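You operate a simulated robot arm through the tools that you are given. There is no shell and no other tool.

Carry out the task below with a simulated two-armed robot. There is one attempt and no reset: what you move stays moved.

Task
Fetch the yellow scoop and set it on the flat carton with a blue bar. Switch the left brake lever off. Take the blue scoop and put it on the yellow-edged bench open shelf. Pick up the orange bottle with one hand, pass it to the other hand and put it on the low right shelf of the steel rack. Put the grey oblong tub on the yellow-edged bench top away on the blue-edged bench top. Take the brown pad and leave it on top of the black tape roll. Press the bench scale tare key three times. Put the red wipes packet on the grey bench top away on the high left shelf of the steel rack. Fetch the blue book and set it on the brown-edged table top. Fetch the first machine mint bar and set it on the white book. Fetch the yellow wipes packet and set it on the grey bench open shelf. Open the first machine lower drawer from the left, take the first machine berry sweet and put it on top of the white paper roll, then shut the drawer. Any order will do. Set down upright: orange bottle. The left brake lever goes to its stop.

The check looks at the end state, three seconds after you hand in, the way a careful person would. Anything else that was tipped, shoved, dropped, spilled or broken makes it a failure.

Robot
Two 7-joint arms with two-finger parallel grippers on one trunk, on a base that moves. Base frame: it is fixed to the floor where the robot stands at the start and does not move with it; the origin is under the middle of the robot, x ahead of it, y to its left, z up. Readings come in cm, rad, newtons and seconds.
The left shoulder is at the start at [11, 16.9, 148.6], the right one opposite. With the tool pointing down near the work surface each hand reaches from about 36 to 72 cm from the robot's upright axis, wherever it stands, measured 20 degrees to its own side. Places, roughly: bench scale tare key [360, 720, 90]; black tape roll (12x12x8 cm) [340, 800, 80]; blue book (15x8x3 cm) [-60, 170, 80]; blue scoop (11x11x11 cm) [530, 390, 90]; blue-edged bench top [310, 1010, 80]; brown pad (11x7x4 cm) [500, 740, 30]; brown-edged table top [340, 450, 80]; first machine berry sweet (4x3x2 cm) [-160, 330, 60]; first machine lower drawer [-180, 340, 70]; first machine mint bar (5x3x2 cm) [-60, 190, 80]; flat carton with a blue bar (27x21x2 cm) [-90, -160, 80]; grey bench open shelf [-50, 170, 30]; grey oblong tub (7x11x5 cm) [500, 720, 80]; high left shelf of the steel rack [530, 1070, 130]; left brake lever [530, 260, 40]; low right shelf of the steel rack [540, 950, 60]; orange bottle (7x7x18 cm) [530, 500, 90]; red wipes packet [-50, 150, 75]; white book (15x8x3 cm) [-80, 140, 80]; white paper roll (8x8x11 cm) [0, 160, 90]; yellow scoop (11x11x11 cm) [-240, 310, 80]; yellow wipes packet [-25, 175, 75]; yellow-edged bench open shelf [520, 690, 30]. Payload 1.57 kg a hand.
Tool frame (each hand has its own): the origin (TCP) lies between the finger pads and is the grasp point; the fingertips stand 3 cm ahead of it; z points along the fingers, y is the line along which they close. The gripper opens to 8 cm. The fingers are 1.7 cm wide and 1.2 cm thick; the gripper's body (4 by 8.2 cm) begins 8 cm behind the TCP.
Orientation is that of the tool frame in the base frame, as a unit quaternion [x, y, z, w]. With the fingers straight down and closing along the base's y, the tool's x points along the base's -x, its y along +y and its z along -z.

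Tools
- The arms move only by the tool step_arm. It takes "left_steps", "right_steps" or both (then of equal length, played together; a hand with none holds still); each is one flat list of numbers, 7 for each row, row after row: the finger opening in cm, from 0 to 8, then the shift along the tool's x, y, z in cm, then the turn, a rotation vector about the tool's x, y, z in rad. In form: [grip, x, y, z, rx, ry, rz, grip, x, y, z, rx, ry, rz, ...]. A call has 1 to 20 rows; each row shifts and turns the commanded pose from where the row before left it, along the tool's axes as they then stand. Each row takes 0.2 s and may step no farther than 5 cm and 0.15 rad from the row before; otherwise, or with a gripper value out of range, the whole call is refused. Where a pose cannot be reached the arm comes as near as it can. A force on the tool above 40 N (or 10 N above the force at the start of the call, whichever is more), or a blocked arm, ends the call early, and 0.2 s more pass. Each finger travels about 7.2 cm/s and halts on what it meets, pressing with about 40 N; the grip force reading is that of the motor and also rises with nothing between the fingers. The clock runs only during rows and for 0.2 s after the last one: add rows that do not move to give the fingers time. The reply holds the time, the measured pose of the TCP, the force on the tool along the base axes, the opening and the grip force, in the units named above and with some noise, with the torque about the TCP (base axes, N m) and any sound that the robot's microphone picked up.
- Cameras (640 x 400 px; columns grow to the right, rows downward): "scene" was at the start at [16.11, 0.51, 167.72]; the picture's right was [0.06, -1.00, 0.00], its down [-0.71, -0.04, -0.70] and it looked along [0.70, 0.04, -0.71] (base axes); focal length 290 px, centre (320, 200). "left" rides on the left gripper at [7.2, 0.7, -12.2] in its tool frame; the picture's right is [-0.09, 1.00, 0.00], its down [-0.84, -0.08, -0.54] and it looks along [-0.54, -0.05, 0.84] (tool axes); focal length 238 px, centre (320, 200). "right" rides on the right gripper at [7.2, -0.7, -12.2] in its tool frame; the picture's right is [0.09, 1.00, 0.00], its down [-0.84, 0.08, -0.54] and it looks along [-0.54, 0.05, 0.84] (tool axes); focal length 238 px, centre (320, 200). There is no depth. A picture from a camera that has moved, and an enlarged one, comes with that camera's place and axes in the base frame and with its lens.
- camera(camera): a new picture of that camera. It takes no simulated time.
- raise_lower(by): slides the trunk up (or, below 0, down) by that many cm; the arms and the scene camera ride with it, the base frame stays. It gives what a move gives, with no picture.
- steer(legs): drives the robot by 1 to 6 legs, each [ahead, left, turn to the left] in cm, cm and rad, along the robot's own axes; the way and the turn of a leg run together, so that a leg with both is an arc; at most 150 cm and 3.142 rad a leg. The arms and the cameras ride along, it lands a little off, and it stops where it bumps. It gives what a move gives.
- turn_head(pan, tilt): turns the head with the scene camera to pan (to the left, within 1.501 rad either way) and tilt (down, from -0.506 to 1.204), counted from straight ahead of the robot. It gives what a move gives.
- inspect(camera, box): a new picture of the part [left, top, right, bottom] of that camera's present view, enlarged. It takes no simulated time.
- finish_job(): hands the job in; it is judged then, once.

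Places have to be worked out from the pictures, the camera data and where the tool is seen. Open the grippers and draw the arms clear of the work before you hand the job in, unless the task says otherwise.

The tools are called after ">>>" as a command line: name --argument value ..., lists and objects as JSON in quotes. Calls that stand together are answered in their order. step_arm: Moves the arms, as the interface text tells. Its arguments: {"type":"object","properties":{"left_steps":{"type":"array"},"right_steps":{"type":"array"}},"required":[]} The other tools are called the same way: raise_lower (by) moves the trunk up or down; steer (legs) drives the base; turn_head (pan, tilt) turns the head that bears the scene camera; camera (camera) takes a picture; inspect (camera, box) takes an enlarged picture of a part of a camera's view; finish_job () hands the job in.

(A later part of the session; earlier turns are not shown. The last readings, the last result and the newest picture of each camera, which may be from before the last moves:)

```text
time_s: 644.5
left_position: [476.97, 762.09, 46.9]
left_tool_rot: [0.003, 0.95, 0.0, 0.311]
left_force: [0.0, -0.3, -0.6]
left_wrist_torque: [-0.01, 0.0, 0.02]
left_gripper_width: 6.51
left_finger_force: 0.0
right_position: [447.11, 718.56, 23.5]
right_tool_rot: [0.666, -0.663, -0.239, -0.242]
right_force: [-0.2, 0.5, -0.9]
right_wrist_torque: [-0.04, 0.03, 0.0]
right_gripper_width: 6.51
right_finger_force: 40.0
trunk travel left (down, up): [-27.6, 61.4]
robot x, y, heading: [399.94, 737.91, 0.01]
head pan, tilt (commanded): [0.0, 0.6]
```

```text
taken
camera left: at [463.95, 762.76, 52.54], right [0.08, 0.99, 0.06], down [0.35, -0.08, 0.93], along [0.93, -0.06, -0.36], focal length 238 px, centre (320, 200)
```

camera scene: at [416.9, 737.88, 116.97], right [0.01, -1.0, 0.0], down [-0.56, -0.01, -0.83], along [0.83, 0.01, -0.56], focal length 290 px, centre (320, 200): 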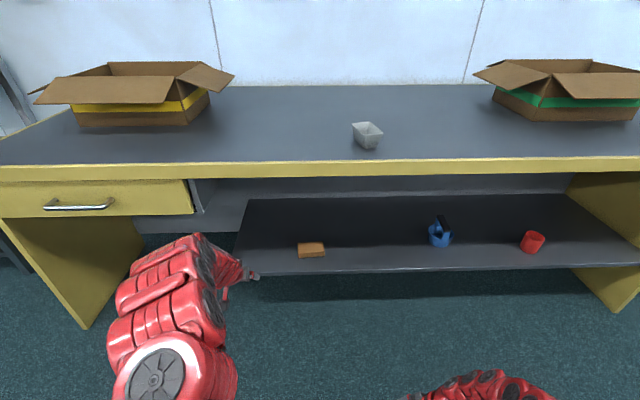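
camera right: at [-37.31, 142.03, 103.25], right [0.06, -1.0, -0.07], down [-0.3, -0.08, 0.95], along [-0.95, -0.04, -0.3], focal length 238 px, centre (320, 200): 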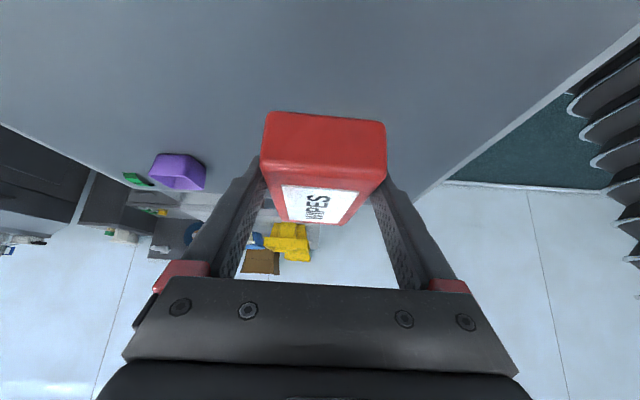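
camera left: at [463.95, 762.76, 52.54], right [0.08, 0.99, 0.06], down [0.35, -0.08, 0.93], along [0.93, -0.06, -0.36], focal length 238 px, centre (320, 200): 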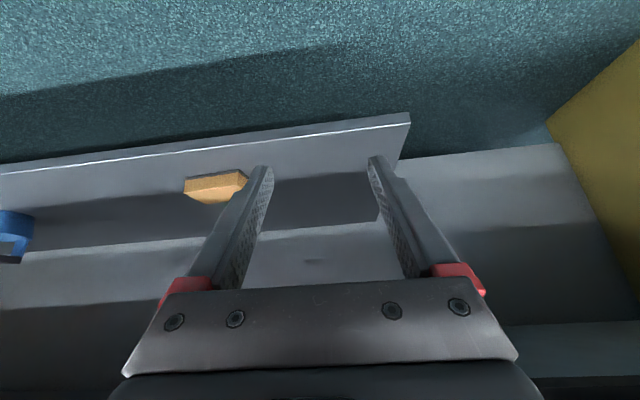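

Everything on the shelf is as expected; the pad spans y 736–747 at x≈503. I yaw the left hand so it points along −y for a grip on the pad's 7 cm sides.

>>> step_arm --left_steps '[8, 0, 0, 0, 0.0845, 0, 0.115, 8, 0, 0, 0, 0.0845, 0, 0.115, 8, 0, 0, 0, 0.0845, 0, 0.115, 8, 0, 0, 0, 0.0845, 0, 0.115, 8, 0, 0, 0, 0.0845, 0, 0.115, 8, 0, 0, 0, 0.0845, 0, 0.115, 8, 0, 0, 0, 0.0845, 0, 0.115, 8, 0, 0, 0, 0.0845, 0, 0.115, 8, 0, 0, 0, 0.0845, 0, 0.115, 8, 0, 0, 0, 0.0845, 0, 0.115, 8, 0, 0, 0, 0.0845, 0, 0.115]'

>>> camera --camera "scene"

>>> camera --camera "left"

```text
time_s: 646.9
left_position: [471.98, 762.91, 46.24]
left_tool_rot: [0.517, 0.798, -0.168, 0.259]
left_force: [-0.2, -0.5, 0.6]
left_wrist_torque: [-0.01, -0.01, -0.01]
left_gripper_width: 7.98
left_finger_force: 0.0
left hand out of reach, approached as far as the arm can: row 7, 8, 9, 10, 11
right_position: [447.02, 718.53, 23.57]
right_tool_rot: [0.666, -0.664, -0.239, -0.242]
right_force: [0.0, 0.6, -1.2]
right_wrist_torque: [-0.01, -0.04, 0.03]
right_gripper_width: 6.54
right_finger_force: 40.7
trunk travel left (down, up): [-27.6, 61.4]
robot x, y, heading: [399.57, 737.89, 0.012]
head pan, tilt (commanded): [0.0, 0.6]
```

```text
taken
camera scene: at [416.89, 737.87, 116.97], right [0.01, -1.0, 0.0], down [-0.57, 0.0, -0.82], along [0.82, 0.01, -0.57], focal length 290 px, centre (320, 200)
```

scene: 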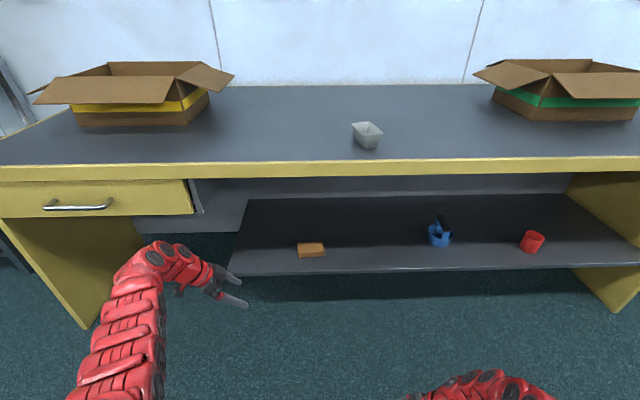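

```text
taken
camera left: at [467.44, 775.07, 51.88], right [0.94, 0.34, 0.05], down [0.08, -0.36, 0.93], along [0.33, -0.87, -0.36], focal length 238 px, centre (320, 200)
```

left: 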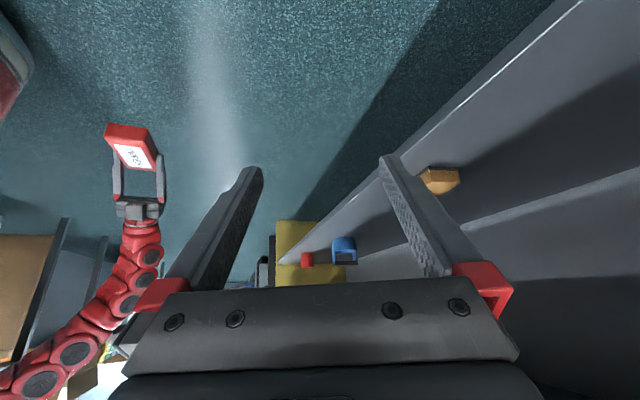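

The yaw stopped 24° short at this sideways reach. I bring the hand inward and finish the turn.

>>> step_arm --left_steps '[8, -3.2, -1.77, 2.32, 0, 0, 0, 8, -3.2, -1.77, 2.32, 0, 0, 0, 8, -3.2, -1.77, 2.32, 0.082, 0, 0.113, 8, 0, 0, 0, 0.082, 0, 0.113, 8, 0, 0, 0, 0.082, 0, 0.113]'

>>> camera --camera "left"

```text
time_s: 648.1
left_position: [471.54, 750.1, 46.02]
left_tool_rot: [0.623, 0.718, -0.203, 0.234]
left_force: [-0.7, -0.3, 0.6]
left_wrist_torque: [0.0, 0.0, -0.01]
left_gripper_width: 7.99
left_finger_force: 0.0
left hand out of reach, approached as far as the arm can: row 4, 5
right_position: [447.12, 718.52, 23.43]
right_tool_rot: [0.666, -0.664, -0.238, -0.242]
right_force: [0.3, 0.6, -1.5]
right_wrist_torque: [-0.01, -0.02, -0.01]
right_gripper_width: 6.53
right_finger_force: 40.1
trunk travel left (down, up): [-27.6, 61.4]
robot x, y, heading: [400.09, 737.84, 0.004]
head pan, tilt (commanded): [0.0, 0.6]
```

```text
taken
camera left: at [470.4, 763.04, 51.71], right [1.0, 0.07, 0.05], down [-0.03, -0.36, 0.93], along [0.08, -0.93, -0.36], focal length 238 px, centre (320, 200)
```

left: 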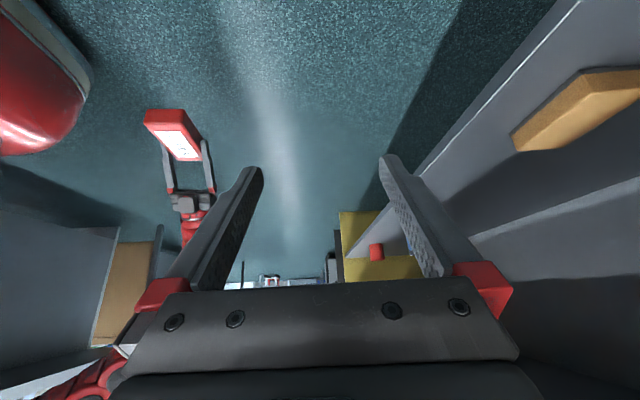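

Close enough to −y now. I lower 6 cm and drive forward so the hand enters the opening above the pad.

>>> raise_lower --by -6

>>> steer --legs '[[31, 0, -0.004]]'

>>> camera --camera "left"

>>> camera --camera "scene"

```text
time_s: 649.1
left_position: [471.61, 750.0, 40.25]
left_tool_rot: [0.623, 0.718, -0.203, 0.234]
left_force: [0.2, 0.3, 0.4]
left_wrist_torque: [-0.01, -0.01, 0.01]
left_gripper_width: 7.99
left_finger_force: 0.0
right_position: [447.13, 718.48, 17.47]
right_tool_rot: [0.666, -0.664, -0.238, -0.242]
right_force: [-0.7, -0.4, -1.2]
right_wrist_torque: [-0.02, 0.02, 0.0]
right_gripper_width: 6.53
right_finger_force: 40.3
trunk travel left (down, up): [-21.6, 67.4]
robot x, y, heading: [399.77, 737.45, 0.005]
head pan, tilt (commanded): [0.0, 0.6]
```

```text
time_s: 651.1
left_position: [502.59, 750.16, 40.03]
left_tool_rot: [0.623, 0.718, -0.203, 0.234]
left_force: [-0.2, -1.1, -0.9]
left_wrist_torque: [0.0, 0.01, 0.01]
left_gripper_width: 7.99
left_finger_force: 0.2
right_position: [477.86, 718.59, 17.42]
right_tool_rot: [0.666, -0.664, -0.238, -0.243]
right_force: [-0.1, -0.1, 0.1]
right_wrist_torque: [-0.04, -0.03, -0.04]
right_gripper_width: 6.56
right_finger_force: 39.9
trunk travel left (down, up): [-21.6, 67.4]
robot x, y, heading: [430.92, 737.84, 0.012]
head pan, tilt (commanded): [0.0, 0.6]
```

```text
taken
camera left: at [501.38, 763.18, 45.72], right [1.0, 0.07, 0.05], down [-0.03, -0.36, 0.93], along [0.08, -0.93, -0.36], focal length 238 px, centre (320, 200)
```

left: 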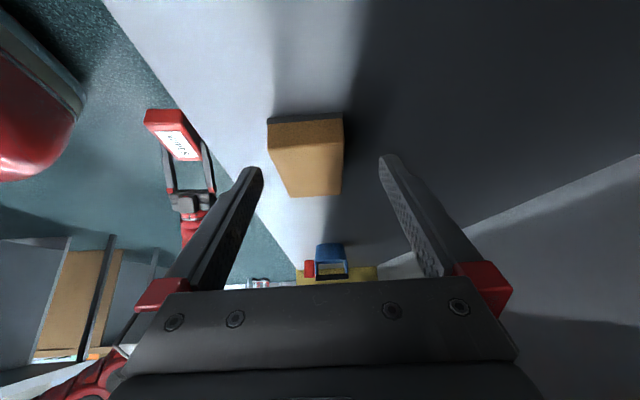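

```text
taken
camera scene: at [447.85, 738.08, 110.96], right [0.01, -1.0, 0.0], down [-0.57, 0.0, -0.82], along [0.82, 0.01, -0.57], focal length 290 px, centre (320, 200)
```

scene: 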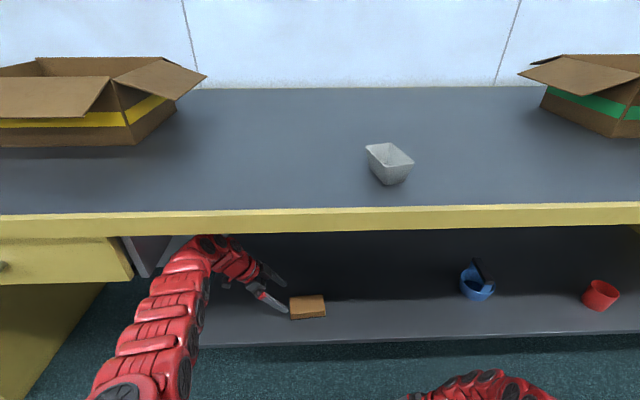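

The pad lies right between the open fingers. I zoom in to judge its near edge and height.

>>> inspect --camera "left" --box '[220, 80, 420, 220]'

>>> inspect --camera "scene" --box '[200, 220, 360, 340]'

```text
2.86 times, centred on (320, 150) of left
camera zoom: at [501.38, 763.18, 45.72], right [1.0, 0.07, 0.05], down [-0.03, -0.36, 0.93], along [0.08, -0.93, -0.36], focal length 681 px, centre (320, 343)
```

zoom: 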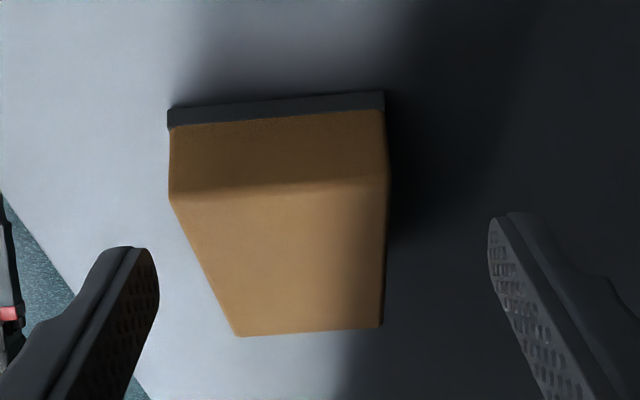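

```text
3.33 times, centred on (280, 280) of scene
camera zoom: at [447.85, 738.08, 110.96], right [0.01, -1.0, 0.0], down [-0.57, 0.0, -0.82], along [0.82, 0.01, -0.57], focal length 965 px, centre (453, -67)
```

zoom: 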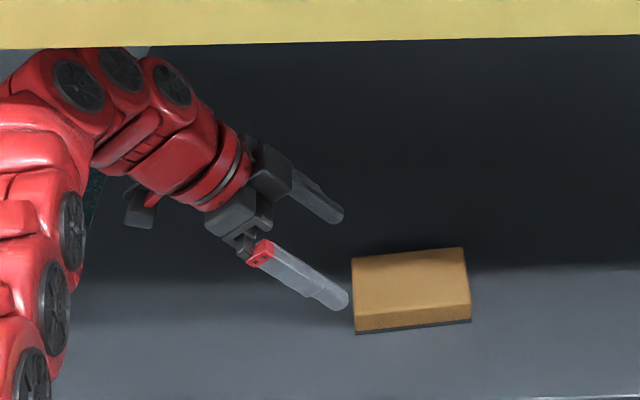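

The pad (z 31–34.5, x≈499–506, y 735.6–746) is aligned with the hand. I advance to straddle its near half and close.

>>> step_arm --left_steps '[8, -1.45, -0.65, 4.46, 0, 0, 0, 8, -1.45, -0.65, 4.4, 0, 0, 0]'

>>> camera --camera "left"

```text
time_s: 651.8
left_position: [501.31, 742.99, 34.95]
left_tool_rot: [0.622, 0.718, -0.203, 0.235]
left_force: [-0.1, -0.1, 0.3]
left_wrist_torque: [0.0, 0.03, 0.0]
left_gripper_width: 7.99
left_finger_force: 0.0
left hand out of reach, approached as far as the arm can: row 1, 2
right_position: [477.85, 718.67, 17.54]
right_tool_rot: [0.667, -0.664, -0.237, -0.241]
right_force: [-0.1, 0.7, -0.9]
right_wrist_torque: [-0.05, 0.0, 0.01]
right_gripper_width: 6.52
right_finger_force: 40.1
trunk travel left (down, up): [-21.6, 67.4]
robot x, y, heading: [430.91, 737.8, 0.006]
head pan, tilt (commanded): [0.0, 0.6]
```

```text
taken
camera left: at [500.18, 755.93, 40.61], right [1.0, 0.07, 0.05], down [-0.03, -0.36, 0.93], along [0.08, -0.93, -0.36], focal length 238 px, centre (320, 200)
```

left: 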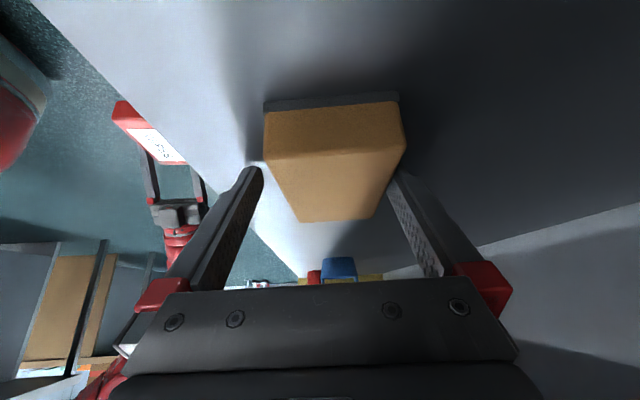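

The pad is slightly toward the right finger; I nudge the robot forward 1 cm to centre it, then close.

>>> steer --legs '[[1, 0, 0]]'

>>> step_arm --left_steps '[6.5, 0, 0, 0, 0, 0, 0, 5, 0, 0, 0, 0, 0, 0, 4, 0, 0, 0, 0, 0, 0, 4, 0, 0, 0, 0, 0, 0]'

>>> camera --camera "left"

```text
time_s: 652.5
left_position: [502.43, 743.01, 35.06]
left_tool_rot: [0.623, 0.719, -0.203, 0.234]
left_force: [0.2, 0.2, 0.3]
left_wrist_torque: [-0.01, 0.0, 0.03]
left_gripper_width: 8.01
left_finger_force: 0.0
right_position: [478.95, 718.58, 17.44]
right_tool_rot: [0.666, -0.664, -0.238, -0.242]
right_force: [-0.5, 0.6, -1.1]
right_wrist_torque: [-0.03, -0.01, -0.01]
right_gripper_width: 6.53
right_finger_force: 39.5
trunk travel left (down, up): [-21.6, 67.4]
robot x, y, heading: [432.08, 737.57, 0.005]
head pan, tilt (commanded): [0.0, 0.6]
```

```text
time_s: 653.5
left_position: [502.38, 742.77, 35.09]
left_tool_rot: [0.623, 0.718, -0.203, 0.234]
left_force: [-0.2, -0.1, -0.3]
left_wrist_torque: [0.01, -0.05, -0.01]
left_gripper_width: 6.13
left_finger_force: 39.8
right_position: [478.96, 718.58, 17.41]
right_tool_rot: [0.666, -0.664, -0.238, -0.241]
right_force: [-0.2, 0.1, -0.2]
right_wrist_torque: [-0.05, 0.0, 0.0]
right_gripper_width: 6.53
right_finger_force: 40.1
trunk travel left (down, up): [-21.6, 67.4]
robot x, y, heading: [432.11, 737.91, 0.006]
head pan, tilt (commanded): [0.0, 0.6]
```

```text
taken
camera left: at [501.23, 755.9, 40.64], right [1.0, 0.07, 0.05], down [-0.03, -0.36, 0.93], along [0.08, -0.93, -0.36], focal length 238 px, centre (320, 200)
```

left: 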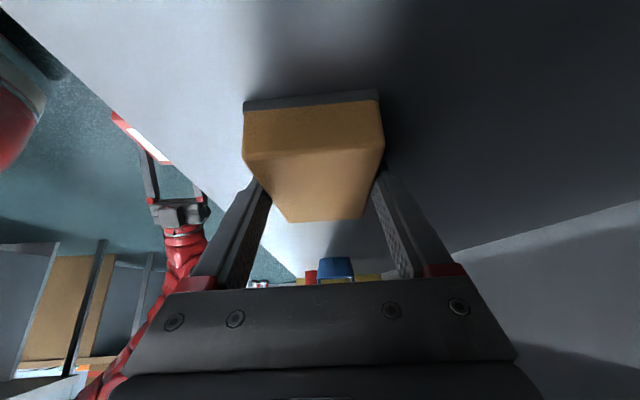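

Gripped at 6.1 cm. I lift 5 cm inside the opening, back straight out, and raise the trunk.

>>> raise_lower --by 5

>>> steer --legs '[[-34, 0, 0]]'

>>> raise_lower --by 40

>>> raise_lower --by 21

>>> camera --camera "scene"

```text
time_s: 654.4
left_position: [502.36, 742.96, 39.9]
left_tool_rot: [0.623, 0.719, -0.202, 0.234]
left_force: [0.1, 0.7, -0.3]
left_wrist_torque: [-0.02, 0.03, -0.01]
left_gripper_width: 6.08
left_finger_force: 39.9
right_position: [478.99, 718.69, 22.42]
right_tool_rot: [0.666, -0.664, -0.238, -0.243]
right_force: [-0.5, -0.4, -0.9]
right_wrist_torque: [-0.02, -0.01, 0.0]
right_gripper_width: 6.52
right_finger_force: 39.7
trunk travel left (down, up): [-26.6, 62.4]
robot x, y, heading: [431.85, 737.89, 0.003]
head pan, tilt (commanded): [0.0, 0.6]
```

```text
time_s: 656.7
left_position: [467.85, 742.9, 40.07]
left_tool_rot: [0.621, 0.719, -0.203, 0.235]
left_force: [0.0, -0.2, -0.3]
left_wrist_torque: [-0.01, 0.03, 0.0]
left_gripper_width: 6.08
left_finger_force: 40.4
right_position: [444.48, 718.52, 22.49]
right_tool_rot: [0.667, -0.663, -0.238, -0.242]
right_force: [0.3, 0.5, -1.2]
right_wrist_torque: [-0.03, 0.0, 0.01]
right_gripper_width: 6.53
right_finger_force: 39.9
trunk travel left (down, up): [-26.6, 62.4]
robot x, y, heading: [397.37, 737.37, 0.012]
head pan, tilt (commanded): [0.0, 0.6]
```

```text
time_s: 660.5
left_position: [467.81, 742.92, 79.96]
left_tool_rot: [0.622, 0.72, -0.202, 0.233]
left_force: [-0.5, -0.2, -0.2]
left_wrist_torque: [0.02, 0.0, 0.01]
left_gripper_width: 6.08
left_finger_force: 40.2
right_position: [444.4, 718.49, 62.56]
right_tool_rot: [0.668, -0.662, -0.239, -0.242]
right_force: [0.7, 0.1, -0.9]
right_wrist_torque: [-0.05, -0.02, 0.01]
right_gripper_width: 6.53
right_finger_force: 40.6
trunk travel left (down, up): [-66.6, 22.4]
robot x, y, heading: [397.41, 737.63, 0.012]
head pan, tilt (commanded): [0.0, 0.6]
```

```text
time_s: 662.7
left_position: [467.75, 742.9, 100.94]
left_tool_rot: [0.621, 0.72, -0.202, 0.234]
left_force: [0.4, 0.6, -0.7]
left_wrist_torque: [-0.01, -0.04, 0.01]
left_gripper_width: 6.1
left_finger_force: 40.2
right_position: [444.47, 718.55, 83.41]
right_tool_rot: [0.667, -0.663, -0.239, -0.242]
right_force: [-0.1, -0.7, -0.9]
right_wrist_torque: [-0.04, 0.04, 0.01]
right_gripper_width: 6.51
right_finger_force: 39.6
trunk travel left (down, up): [-87.6, 1.4]
robot x, y, heading: [397.56, 737.87, 0.012]
head pan, tilt (commanded): [0.0, 0.6]
```

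```text
taken
camera scene: at [414.29, 737.85, 176.96], right [0.01, -1.0, 0.0], down [-0.57, -0.01, -0.82], along [0.82, 0.01, -0.57], focal length 290 px, centre (320, 200)
```

scene: 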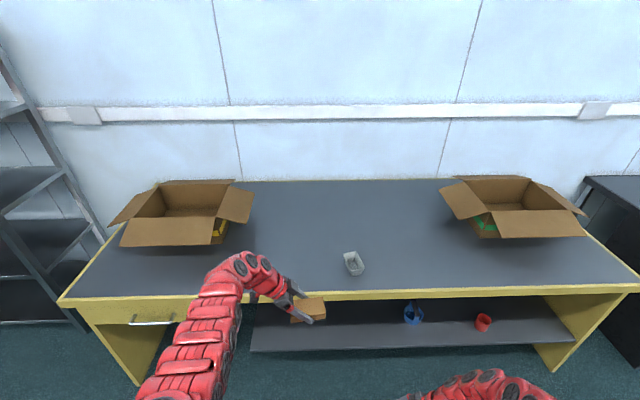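

The pad is out. I restore the right hand's height, centre myself in the corridor, turn north and look at the white desk on the left.

>>> step_arm --right_steps '[4, -1.75, -3.4, -2.17, 0, 0, 0, 4, -1.75, -3.4, -2.17, 0, 0, 0, 4, -1.75, -3.4, -2.17, 0, 0, 0, 4, -1.75, -3.4, -2.17, 0, 0, 0, 4, -1.75, -3.4, -2.17, 0, 0, 0]'

>>> steer --legs '[[30, 0, 0], [0, 0, 1.56]]'

>>> turn_head --pan 1.1 --tilt 0.65

>>> camera --camera "scene"

```text
time_s: 663.9
left_position: [468.02, 742.74, 100.81]
left_tool_rot: [0.622, 0.719, -0.204, 0.235]
left_force: [0.3, 0.1, 0.7]
left_wrist_torque: [0.0, 0.01, -0.03]
left_gripper_width: 6.07
left_finger_force: 40.1
right_position: [461.52, 718.19, 97.58]
right_tool_rot: [-0.665, 0.665, 0.237, 0.243]
right_force: [0.2, -0.7, -1.1]
right_wrist_torque: [0.03, -0.01, 0.02]
right_gripper_width: 6.55
right_finger_force: 39.5
trunk travel left (down, up): [-87.6, 1.4]
robot x, y, heading: [397.65, 737.52, 0.007]
head pan, tilt (commanded): [0.0, 0.6]
```

```text
time_s: 669.8
left_position: [421.36, 808.25, 100.95]
left_tool_rot: [-0.071, 0.949, 0.023, 0.308]
left_force: [0.2, -0.2, 0.1]
left_wrist_torque: [-0.01, 0.01, -0.04]
left_gripper_width: 6.07
left_finger_force: 40.2
right_position: [445.74, 801.94, 97.62]
right_tool_rot: [0.94, 0.005, -0.34, -0.003]
right_force: [0.0, -0.7, -1.5]
right_wrist_torque: [-0.03, -0.03, -0.01]
right_gripper_width: 6.52
right_finger_force: 40.1
trunk travel left (down, up): [-87.6, 1.4]
robot x, y, heading: [426.52, 737.56, 1.584]
head pan, tilt (commanded): [0.0, 0.6]
```

```text
time_s: 671.1
left_position: [421.29, 808.27, 100.92]
left_tool_rot: [-0.071, 0.948, 0.023, 0.309]
left_force: [0.6, 0.4, -0.2]
left_wrist_torque: [-0.03, 0.02, 0.02]
left_gripper_width: 6.05
left_finger_force: 39.5
right_position: [445.79, 801.88, 97.45]
right_tool_rot: [0.941, 0.005, -0.339, -0.002]
right_force: [-0.5, -0.6, -1.5]
right_wrist_torque: [0.01, -0.02, 0.01]
right_gripper_width: 6.54
right_finger_force: 40.3
trunk travel left (down, up): [-87.6, 1.4]
robot x, y, heading: [426.81, 738.03, 1.585]
head pan, tilt (commanded): [1.1, 0.649]
```

```text
taken
camera scene: at [418.87, 749.86, 176.54], right [0.44, 0.9, 0.0], down [0.54, -0.27, -0.8], along [-0.71, 0.35, -0.6], focal length 290 px, centre (320, 200)
```

scene: 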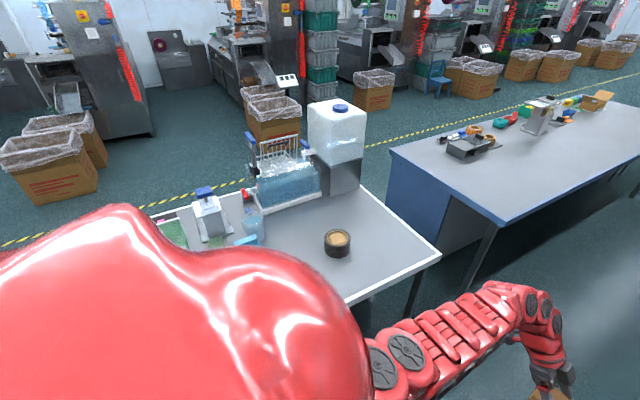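

The tape roll is at about [344,795] on the white desk. I drive 62 cm north, then turn to face it (west).

>>> steer --legs '[[62, 0, 0], [0, 0, 1.557]]'

>>> turn_head --pan 0.1 --tilt 0.75

>>> camera --camera "scene"

```text
time_s: 678.4
left_position: [355.76, 794.75, 100.97]
left_tool_rot: [0.719, -0.623, -0.233, -0.202]
left_force: [0.0, 0.0, -0.7]
left_wrist_torque: [-0.01, 0.0, 0.0]
left_gripper_width: 6.07
left_finger_force: 40.1
right_position: [362.26, 819.31, 97.57]
right_tool_rot: [0.664, 0.667, -0.243, 0.238]
right_force: [-0.3, 0.0, -1.4]
right_wrist_torque: [0.0, 0.0, 0.01]
right_gripper_width: 6.5
right_finger_force: 39.5
trunk travel left (down, up): [-87.6, 1.4]
robot x, y, heading: [426.27, 800.09, -3.135]
head pan, tilt (commanded): [1.1, 0.649]
```

```text
time_s: 679.7
left_position: [355.73, 794.7, 100.98]
left_tool_rot: [0.72, -0.622, -0.234, -0.202]
left_force: [-0.8, 0.2, -0.8]
left_wrist_torque: [0.02, -0.01, -0.02]
left_gripper_width: 6.08
left_finger_force: 39.8
right_position: [362.19, 819.26, 97.64]
right_tool_rot: [0.663, 0.667, -0.243, 0.238]
right_force: [0.1, -0.1, -1.2]
right_wrist_torque: [0.01, 0.02, 0.01]
right_gripper_width: 6.52
right_finger_force: 40.2
trunk travel left (down, up): [-87.6, 1.4]
robot x, y, heading: [425.88, 800.14, -3.133]
head pan, tilt (commanded): [0.099, 0.75]
```

```text
taken
camera scene: at [409.8, 799.01, 175.68], right [-0.11, 0.99, 0.0], down [0.68, 0.07, -0.73], along [-0.73, -0.08, -0.68], focal length 290 px, centre (320, 200)
```

scene: 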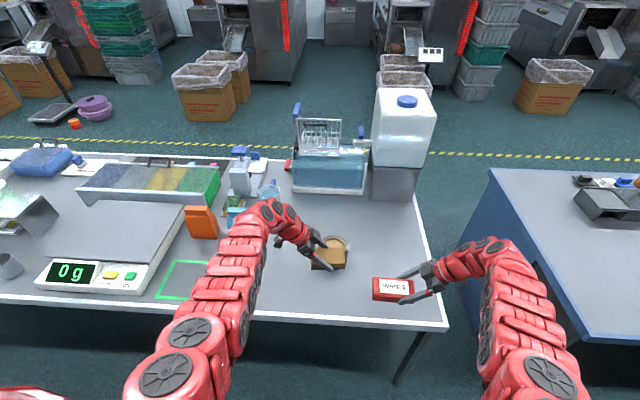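

The hand already hangs over the roll. I check its position with the left camera.

>>> camera --camera "left"

>>> inspect --camera "scene" --box '[250, 200, 410, 320]'

>>> camera --camera "right"

```text
taken
camera left: at [357.03, 781.84, 106.63], right [-1.0, -0.07, 0.05], down [0.02, 0.36, 0.93], along [-0.08, 0.93, -0.36], focal length 238 px, centre (320, 200)
```

left: 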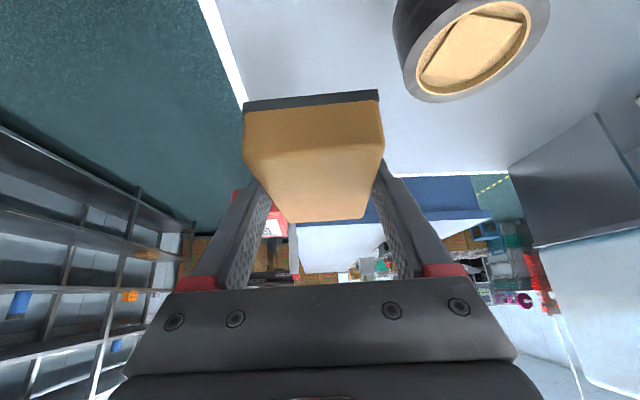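

```text
3.33 times, centred on (330, 260) of scene
camera zoom: at [409.8, 799.01, 175.68], right [-0.11, 0.99, 0.0], down [0.68, 0.07, -0.73], along [-0.73, -0.08, -0.68], focal length 965 px, centre (287, 0)
```

zoom: 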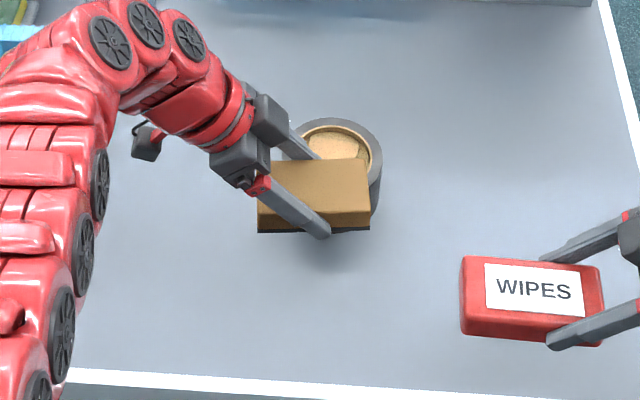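

```text
taken
camera right: at [361.67, 832.64, 102.41], right [1.0, 0.07, -0.07], down [0.09, -0.3, 0.95], along [0.05, -0.95, -0.3], focal length 238 px, centre (320, 200)
```

right: 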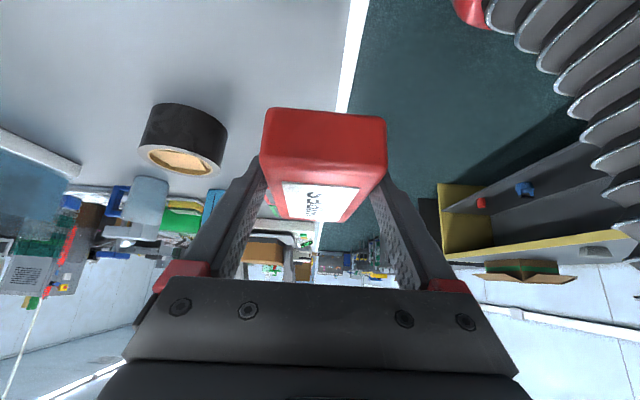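

Averaging the views, the roll's centre is about [341.5,796.5], top z≈88. I drive 14 cm forward to bring the pad over it.

>>> steer --legs '[[14, 0, 0]]'

>>> camera --camera "left"

>>> inspect --camera "scene" --box '[250, 200, 410, 320]'

```text
time_s: 681.0
left_position: [342.1, 794.41, 100.99]
left_tool_rot: [0.72, -0.621, -0.235, -0.201]
left_force: [-0.3, 0.5, -0.3]
left_wrist_torque: [-0.02, -0.04, 0.0]
left_gripper_width: 6.08
left_finger_force: 40.1
right_position: [348.4, 818.93, 97.62]
right_tool_rot: [0.662, 0.668, -0.242, 0.238]
right_force: [0.4, 0.4, -0.4]
right_wrist_torque: [0.06, 0.02, -0.05]
right_gripper_width: 6.51
right_finger_force: 39.9
trunk travel left (down, up): [-87.6, 1.4]
robot x, y, heading: [412.27, 800.17, -3.127]
head pan, tilt (commanded): [0.099, 0.75]
```

```text
taken
camera left: at [343.42, 781.5, 106.75], right [-1.0, -0.07, 0.06], down [0.03, 0.36, 0.93], along [-0.09, 0.93, -0.36], focal length 238 px, centre (320, 200)
```

left: 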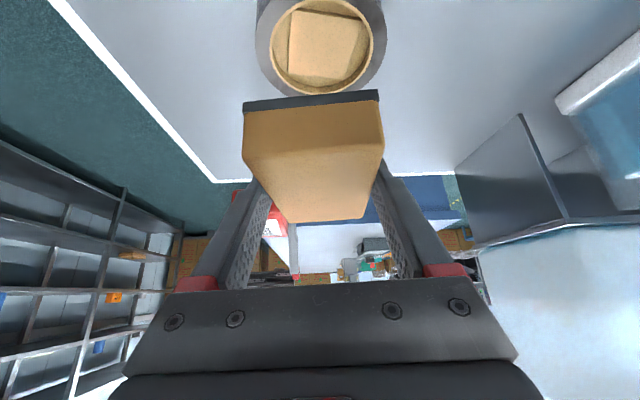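

```text
3.33 times, centred on (330, 260) of scene
camera zoom: at [396.26, 798.83, 175.71], right [-0.11, 0.99, 0.0], down [0.68, 0.08, -0.73], along [-0.73, -0.08, -0.68], focal length 965 px, centre (287, 0)
```

zoom: 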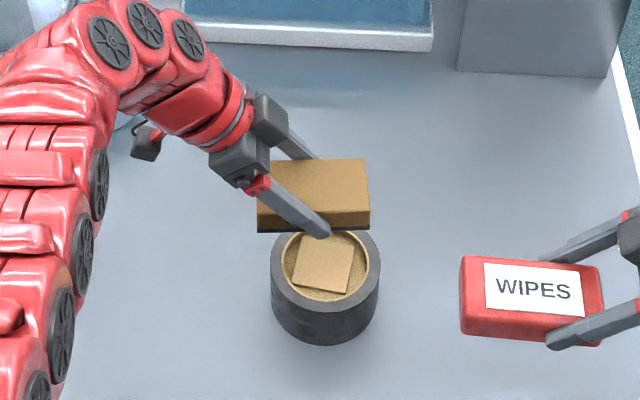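

I shift 1 cm back to centre the pad on the roll and lower with the trunk, then in small steps.

>>> step_arm --left_steps '[4, 0.8, 0.15, -0.58, 0, 0, 0]'

>>> raise_lower --by -6.5

>>> camera --camera "left"

>>> camera --camera "right"

```text
time_s: 681.4
left_position: [342.15, 793.28, 101.02]
left_tool_rot: [0.72, -0.621, -0.234, -0.202]
left_force: [0.8, -0.6, 0.0]
left_wrist_torque: [0.01, 0.03, 0.03]
left_gripper_width: 6.09
left_finger_force: 39.6
right_position: [348.44, 818.87, 97.65]
right_tool_rot: [0.663, 0.668, -0.242, 0.237]
right_force: [-0.4, -0.3, -1.0]
right_wrist_torque: [0.02, 0.01, 0.0]
right_gripper_width: 6.55
right_finger_force: 40.0
trunk travel left (down, up): [-87.6, 1.4]
robot x, y, heading: [412.29, 799.51, -3.131]
head pan, tilt (commanded): [0.099, 0.75]
```

```text
time_s: 682.5
left_position: [341.97, 793.37, 94.49]
left_tool_rot: [0.72, -0.622, -0.234, -0.202]
left_force: [-0.6, -0.4, 0.3]
left_wrist_torque: [0.0, 0.02, 0.04]
left_gripper_width: 6.09
left_finger_force: 40.0
right_position: [348.36, 818.98, 90.99]
right_tool_rot: [0.663, 0.667, -0.243, 0.238]
right_force: [-0.4, -0.6, -0.2]
right_wrist_torque: [0.02, 0.03, 0.01]
right_gripper_width: 6.52
right_finger_force: 39.8
trunk travel left (down, up): [-81.1, 7.9]
robot x, y, heading: [412.13, 799.85, -3.129]
head pan, tilt (commanded): [0.099, 0.75]
```

```text
taken
camera left: at [343.28, 780.4, 100.18], right [-1.0, -0.07, 0.05], down [0.02, 0.36, 0.93], along [-0.09, 0.93, -0.36], focal length 238 px, centre (320, 200)
```

left: 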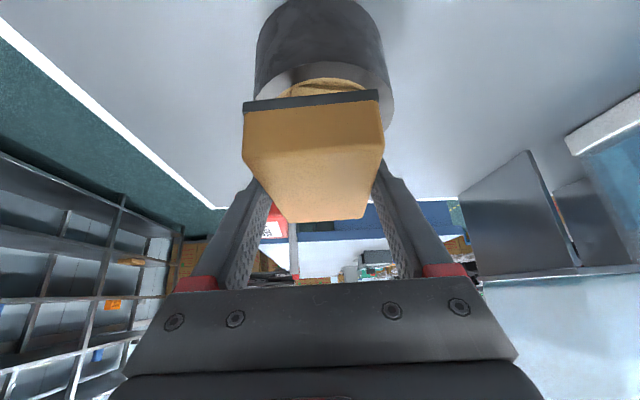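

```text
taken
camera right: at [347.79, 832.31, 95.93], right [0.99, 0.08, -0.07], down [0.09, -0.3, 0.95], along [0.05, -0.95, -0.3], focal length 238 px, centre (320, 200)
```

right: 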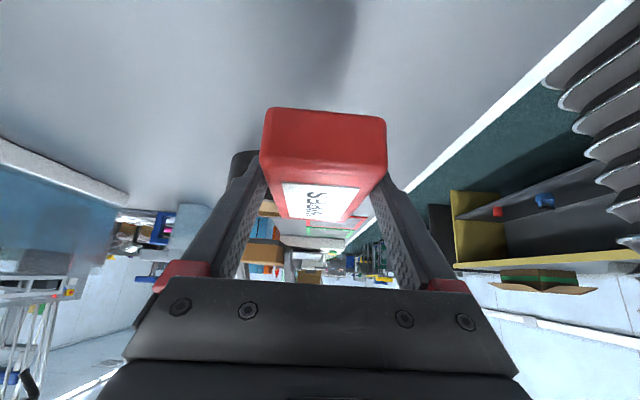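

The pad is centred over the roll (near edges coincide). I lower in small steps to contact.

>>> step_arm --left_steps '[4, 0.47, 0, 0.65, 0, 0, 0, 4, 0.47, 0, 0.65, 0, 0, 0, 4, 0.24, 0, 0.32, 0, 0, 0]'

>>> step_arm --left_steps '[4, 0.2, 0, 0.3, 0, 0, 0, 4, 0.2, 0, 0.3, 0, 0, 0]'

```text
time_s: 683.3
left_position: [342.6, 793.07, 92.62]
left_tool_rot: [0.721, -0.621, -0.234, -0.2]
left_force: [0.7, 0.2, -1.2]
left_wrist_torque: [0.0, 0.02, 0.01]
left_gripper_width: 6.05
left_finger_force: 39.7
left hand out of reach, approached as far as the arm can: row 2
right_position: [348.41, 818.99, 91.17]
right_tool_rot: [0.663, 0.667, -0.243, 0.238]
right_force: [-0.4, -0.4, -0.4]
right_wrist_torque: [0.02, 0.03, 0.03]
right_gripper_width: 6.51
right_finger_force: 40.0
trunk travel left (down, up): [-81.1, 7.9]
robot x, y, heading: [412.51, 799.61, -3.132]
head pan, tilt (commanded): [0.099, 0.75]
```

```text
time_s: 683.9
left_position: [342.88, 793.18, 92.19]
left_tool_rot: [0.72, -0.621, -0.235, -0.202]
left_force: [-0.5, -0.5, 0.2]
left_wrist_torque: [0.03, -0.01, -0.02]
left_gripper_width: 6.1
left_finger_force: 40.2
left hand out of reach, approached as far as the arm can: row 2
right_position: [348.33, 819.04, 91.18]
right_tool_rot: [0.663, 0.667, -0.242, 0.237]
right_force: [-0.7, -0.7, -0.2]
right_wrist_torque: [0.05, -0.03, -0.02]
right_gripper_width: 6.53
right_finger_force: 39.4
trunk travel left (down, up): [-81.1, 7.9]
robot x, y, heading: [412.25, 799.66, -3.132]
head pan, tilt (commanded): [0.099, 0.75]
```

The arm is near its reach limit; I use the trunk for the last centimetre.

>>> raise_lower --by -0.7

>>> raise_lower --by -0.5

>>> camera --camera "left"

```text
time_s: 684.4
left_position: [342.81, 793.25, 91.44]
left_tool_rot: [0.72, -0.621, -0.234, -0.201]
left_force: [-0.4, 0.4, 0.3]
left_wrist_torque: [0.01, -0.01, 0.01]
left_gripper_width: 6.08
left_finger_force: 39.7
right_position: [348.39, 818.94, 90.48]
right_tool_rot: [0.662, 0.668, -0.242, 0.239]
right_force: [-1.2, 0.4, -1.9]
right_wrist_torque: [0.02, -0.01, -0.01]
right_gripper_width: 6.53
right_finger_force: 39.7
trunk travel left (down, up): [-80.4, 8.6]
robot x, y, heading: [412.2, 800.05, -3.134]
head pan, tilt (commanded): [0.099, 0.75]
```

```text
time_s: 685.0
left_position: [342.8, 793.14, 91.05]
left_tool_rot: [0.72, -0.621, -0.234, -0.202]
left_force: [-0.6, 0.0, -0.4]
left_wrist_torque: [-0.02, 0.01, 0.01]
left_gripper_width: 6.07
left_finger_force: 39.8
right_position: [348.32, 818.96, 89.85]
right_tool_rot: [0.662, 0.668, -0.242, 0.239]
right_force: [0.7, 0.0, -0.7]
right_wrist_torque: [0.05, -0.04, -0.02]
right_gripper_width: 6.53
right_finger_force: 40.3
trunk travel left (down, up): [-79.9, 9.1]
robot x, y, heading: [412.31, 799.93, -3.133]
head pan, tilt (commanded): [0.099, 0.75]
```

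```text
taken
camera left: at [344.06, 780.27, 96.65], right [-1.0, -0.07, 0.05], down [0.02, 0.37, 0.93], along [-0.09, 0.93, -0.36], focal length 238 px, centre (320, 200)
```

left: 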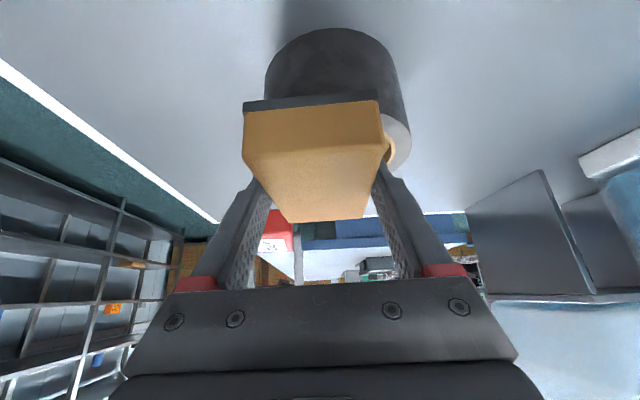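

No contact yet; the pad is about 1.3 cm toward me from the roll's centre. I move 1.3 cm forward, then lower further.

>>> steer --legs '[[1.3, 0, 0]]'

>>> raise_lower --by -0.6

>>> raise_lower --by -0.5

```text
time_s: 685.7
left_position: [341.74, 793.13, 91.2]
left_tool_rot: [0.719, -0.622, -0.235, -0.201]
left_force: [0.0, 0.2, -0.2]
left_wrist_torque: [0.0, 0.05, 0.01]
left_gripper_width: 6.07
left_finger_force: 40.6
right_position: [347.39, 818.89, 90.04]
right_tool_rot: [0.663, 0.668, -0.243, 0.237]
right_force: [0.9, -0.1, -1.8]
right_wrist_torque: [0.0, 0.02, 0.0]
right_gripper_width: 6.51
right_finger_force: 40.2
trunk travel left (down, up): [-79.9, 9.1]
robot x, y, heading: [411.13, 800.13, -3.127]
head pan, tilt (commanded): [0.099, 0.75]
```

```text
time_s: 686.3
left_position: [341.64, 793.13, 90.55]
left_tool_rot: [0.72, -0.621, -0.235, -0.202]
left_force: [-0.1, -0.4, -0.6]
left_wrist_torque: [0.02, 0.0, 0.0]
left_gripper_width: 6.09
left_finger_force: 39.9
right_position: [347.13, 819.04, 89.36]
right_tool_rot: [0.662, 0.668, -0.242, 0.238]
right_force: [0.0, -0.9, -1.3]
right_wrist_torque: [0.01, 0.01, 0.01]
right_gripper_width: 6.52
right_finger_force: 39.1
trunk travel left (down, up): [-79.3, 9.7]
robot x, y, heading: [410.95, 799.57, -3.126]
head pan, tilt (commanded): [0.099, 0.75]
```

```text
time_s: 686.8
left_position: [341.65, 793.09, 89.91]
left_tool_rot: [0.72, -0.621, -0.235, -0.202]
left_force: [0.4, -1.1, 4.0]
left_wrist_torque: [0.0, 0.01, -0.01]
left_gripper_width: 6.09
left_finger_force: 40.7
right_position: [347.06, 818.94, 88.87]
right_tool_rot: [0.663, 0.667, -0.243, 0.238]
right_force: [-0.4, -0.4, -0.1]
right_wrist_torque: [0.03, 0.0, 0.0]
right_gripper_width: 6.54
right_finger_force: 39.9
trunk travel left (down, up): [-78.8, 10.2]
robot x, y, heading: [411.1, 799.75, -3.136]
head pan, tilt (commanded): [0.099, 0.75]
```

Contact (4 N). I release the pad and withdraw along the tool axis.

>>> step_arm --left_steps '[6.5, 0, 0, 0, 0, 0, 0, 8, 0, 0, 0, 0, 0, 0, 8, 0, 0, 0, 0, 0, 0, 8, 0, 0, -3, 0, 0, 0, 8, 0, 0, -4, 0, 0, 0, 8, 0, 0, -4, 0, 0, 0]'

>>> camera --camera "left"

>>> inspect --camera "scene" --box '[250, 200, 410, 320]'

```text
time_s: 688.2
left_position: [342.46, 786.53, 98.87]
left_tool_rot: [0.72, -0.621, -0.234, -0.202]
left_force: [0.8, -0.6, 0.4]
left_wrist_torque: [-0.01, 0.01, -0.03]
left_gripper_width: 7.99
left_finger_force: 0.1
right_position: [347.14, 818.85, 88.8]
right_tool_rot: [0.663, 0.667, -0.242, 0.238]
right_force: [-0.2, 0.3, -0.4]
right_wrist_torque: [0.02, 0.0, 0.01]
right_gripper_width: 6.52
right_finger_force: 39.8
trunk travel left (down, up): [-78.8, 10.2]
robot x, y, heading: [411.54, 800.03, -3.132]
head pan, tilt (commanded): [0.099, 0.75]
```

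```text
taken
camera left: at [343.78, 773.65, 104.55], right [-1.0, -0.07, 0.05], down [0.02, 0.37, 0.93], along [-0.09, 0.93, -0.36], focal length 238 px, centre (320, 200)
```

left: 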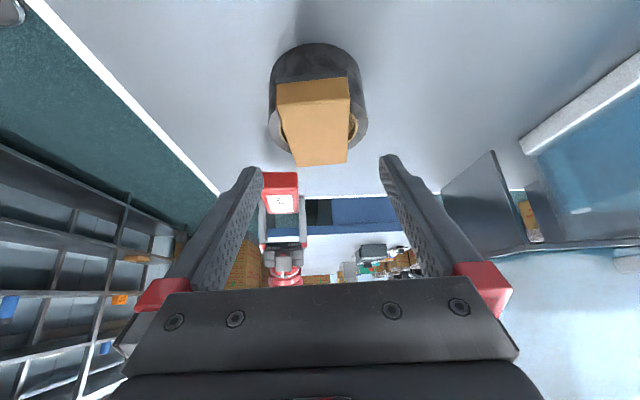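

```text
3.33 times, centred on (330, 260) of scene
camera zoom: at [394.77, 798.73, 166.88], right [-0.11, 0.99, 0.0], down [0.68, 0.08, -0.73], along [-0.73, -0.08, -0.68], focal length 965 px, centre (287, 0)
```

zoom: 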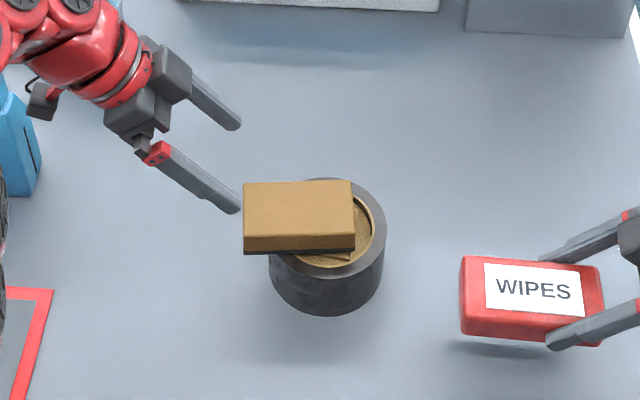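

The pad is on the roll but sits a few centimetres toward the left. I look closer to see whether it lies flat.

>>> inspect --camera "left" --box '[240, 20, 400, 180]'

>>> inspect --camera "scene" --box '[300, 235, 370, 295]'

>>> inspect --camera "right" --box '[160, 100, 400, 280]'

```text
2.50 times, centred on (320, 100) of left
camera zoom: at [343.78, 773.65, 104.55], right [-1.0, -0.07, 0.05], down [0.02, 0.37, 0.93], along [-0.09, 0.93, -0.36], focal length 596 px, centre (320, 450)
```

zoom: 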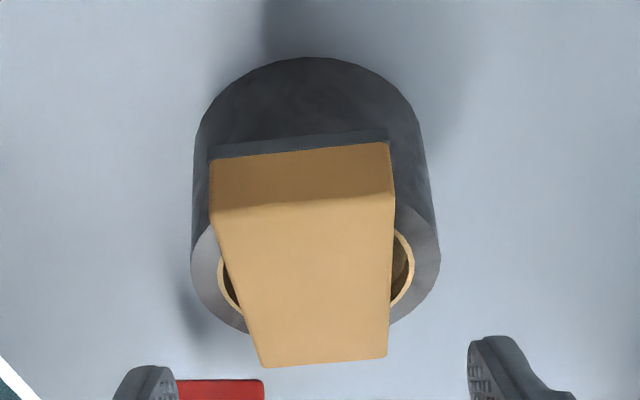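

```text
6.67 times, centred on (335, 265) of scene
camera zoom: at [394.77, 798.73, 166.88], right [-0.11, 0.99, 0.0], down [0.68, 0.08, -0.73], along [-0.73, -0.08, -0.68], focal length 1930 px, centre (220, -233)
```

zoom: 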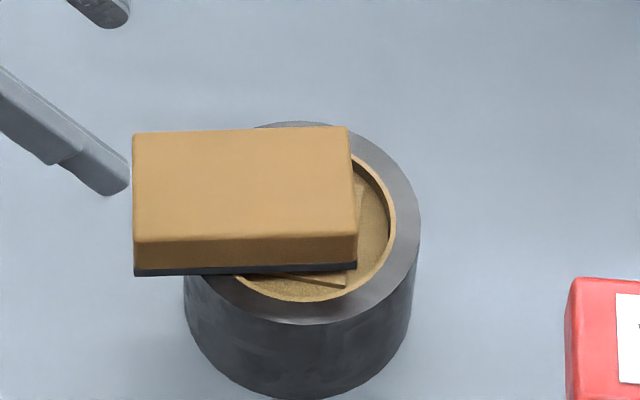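

```text
2.22 times, centred on (280, 190) of right
camera zoom: at [346.55, 832.27, 93.64], right [0.99, 0.08, -0.07], down [0.09, -0.3, 0.95], along [0.05, -0.95, -0.3], focal length 530 px, centre (409, 222)
```

zoom: 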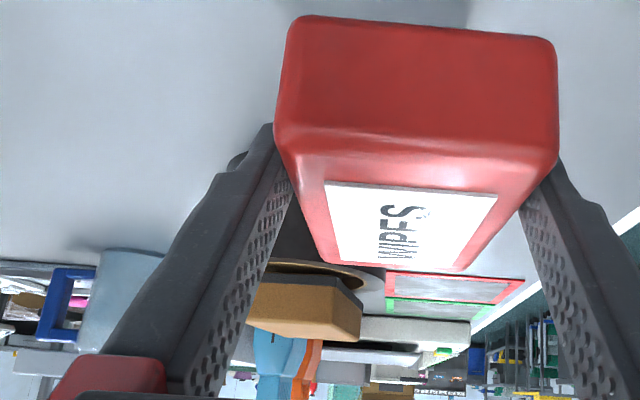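

The pad lies flat but 2.9 cm off-centre. To leave it secure I re-grip it, lift slightly and set it down 2.7 cm farther over.

>>> step_arm --left_steps '[8, 0, 0, 4, 0, 0, 0, 8, 0, 0, 4, 0, 0, 0, 8, 0, 0, 3, 0, 0, 0, 8, 0, 0, 0, 0, 0, 0, 6, 0, 0, 0, 0, 0, 0, 4, 0, 0, 0, 0, 0, 0, 4, 0, 0, 0, 0, 0, 0, 4, 0, 0, 0, 0, 0, 0]'

>>> raise_lower --by 2.5

>>> step_arm --left_steps '[4, -2.16, -0.4, 1.57, 0, 0, 0, 4, 0, 0, 0, 0, 0, 0]'

>>> inspect --camera "scene" --box '[280, 220, 380, 300]'

```text
time_s: 690.0
left_position: [341.5, 793.08, 89.99]
left_tool_rot: [0.721, -0.62, -0.235, -0.201]
left_force: [0.3, 0.5, 0.9]
left_wrist_torque: [0.02, 0.01, -0.01]
left_gripper_width: 6.11
left_finger_force: 40.3
right_position: [347.16, 818.98, 88.78]
right_tool_rot: [0.662, 0.668, -0.241, 0.239]
right_force: [0.0, -0.2, -1.2]
right_wrist_torque: [0.0, 0.0, 0.01]
right_gripper_width: 6.54
right_finger_force: 40.0
trunk travel left (down, up): [-78.8, 10.2]
robot x, y, heading: [411.03, 799.7, -3.133]
head pan, tilt (commanded): [0.099, 0.75]
```

```text
time_s: 690.7
left_position: [341.45, 793.25, 92.38]
left_tool_rot: [0.721, -0.621, -0.233, -0.202]
left_force: [0.0, -0.5, -1.0]
left_wrist_torque: [0.05, 0.01, 0.01]
left_gripper_width: 6.08
left_finger_force: 40.0
right_position: [346.92, 819.05, 91.24]
right_tool_rot: [0.663, 0.667, -0.242, 0.238]
right_force: [0.7, 0.1, -0.7]
right_wrist_torque: [0.03, 0.01, -0.02]
right_gripper_width: 6.54
right_finger_force: 40.3
trunk travel left (down, up): [-81.3, 7.7]
robot x, y, heading: [411.22, 799.58, -3.128]
head pan, tilt (commanded): [0.099, 0.75]
```

```text
time_s: 691.3
left_position: [341.52, 795.87, 92.36]
left_tool_rot: [0.72, -0.621, -0.234, -0.202]
left_force: [-0.1, 0.3, 0.0]
left_wrist_torque: [0.01, 0.0, 0.02]
left_gripper_width: 6.08
left_finger_force: 39.9
right_position: [347.17, 819.09, 91.31]
right_tool_rot: [0.663, 0.668, -0.241, 0.238]
right_force: [-0.9, -1.2, -0.7]
right_wrist_torque: [0.03, 0.01, 0.0]
right_gripper_width: 6.54
right_finger_force: 39.8
trunk travel left (down, up): [-81.3, 7.7]
robot x, y, heading: [410.93, 799.34, -3.13]
head pan, tilt (commanded): [0.099, 0.75]
```

```text
5.00 times, centred on (330, 260) of scene
camera zoom: at [394.69, 798.79, 169.37], right [-0.11, 0.99, 0.0], down [0.68, 0.08, -0.73], along [-0.73, -0.08, -0.68], focal length 1448 px, centre (270, -100)
```

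zoom: 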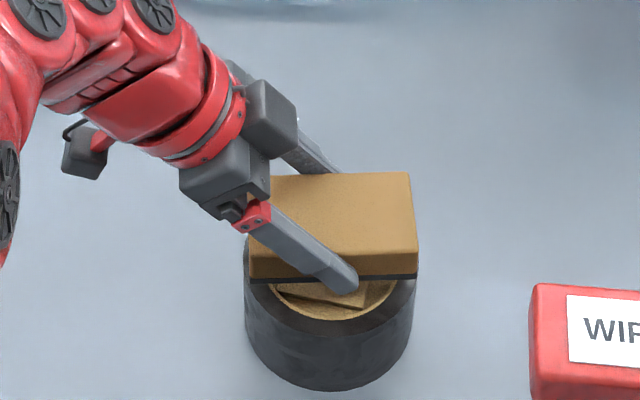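

The pad is now laterally centred. I move 1 cm forward and lower it back onto the roll.

>>> steer --legs '[[1.0, 0, 0]]'

>>> raise_lower --by -2

>>> raise_lower --by -0.6

```text
time_s: 692.1
left_position: [340.82, 795.91, 92.59]
left_tool_rot: [0.72, -0.621, -0.234, -0.202]
left_force: [0.7, 0.2, 0.2]
left_wrist_torque: [-0.01, 0.0, 0.0]
left_gripper_width: 6.06
left_finger_force: 39.4
right_position: [346.28, 818.93, 91.54]
right_tool_rot: [0.662, 0.668, -0.243, 0.238]
right_force: [-1.0, -0.2, -1.2]
right_wrist_torque: [0.04, 0.02, 0.0]
right_gripper_width: 6.52
right_finger_force: 40.3
trunk travel left (down, up): [-81.3, 7.7]
robot x, y, heading: [409.79, 800.33, -3.127]
head pan, tilt (commanded): [0.099, 0.75]
```

```text
time_s: 692.7
left_position: [340.52, 795.87, 90.37]
left_tool_rot: [0.721, -0.621, -0.234, -0.202]
left_force: [0.5, -0.2, -0.4]
left_wrist_torque: [-0.01, 0.0, -0.02]
left_gripper_width: 6.09
left_finger_force: 39.6
right_position: [346.14, 818.84, 89.33]
right_tool_rot: [0.663, 0.667, -0.243, 0.238]
right_force: [0.0, 0.7, -0.9]
right_wrist_torque: [0.02, -0.02, -0.01]
right_gripper_width: 6.53
right_finger_force: 40.1
trunk travel left (down, up): [-79.3, 9.7]
robot x, y, heading: [410.05, 799.82, -3.129]
head pan, tilt (commanded): [0.099, 0.75]
```

```text
time_s: 693.3
left_position: [340.67, 795.89, 89.88]
left_tool_rot: [0.72, -0.621, -0.235, -0.202]
left_force: [-0.1, 0.0, 6.2]
left_wrist_torque: [-0.05, 0.09, 0.03]
left_gripper_width: 6.07
left_finger_force: 40.2
right_position: [346.13, 818.98, 88.72]
right_tool_rot: [0.662, 0.668, -0.242, 0.238]
right_force: [0.1, -0.1, -0.9]
right_wrist_torque: [0.0, 0.01, 0.05]
right_gripper_width: 6.55
right_finger_force: 39.7
trunk travel left (down, up): [-78.7, 10.3]
robot x, y, heading: [409.82, 799.58, -3.131]
head pan, tilt (commanded): [0.099, 0.75]
```

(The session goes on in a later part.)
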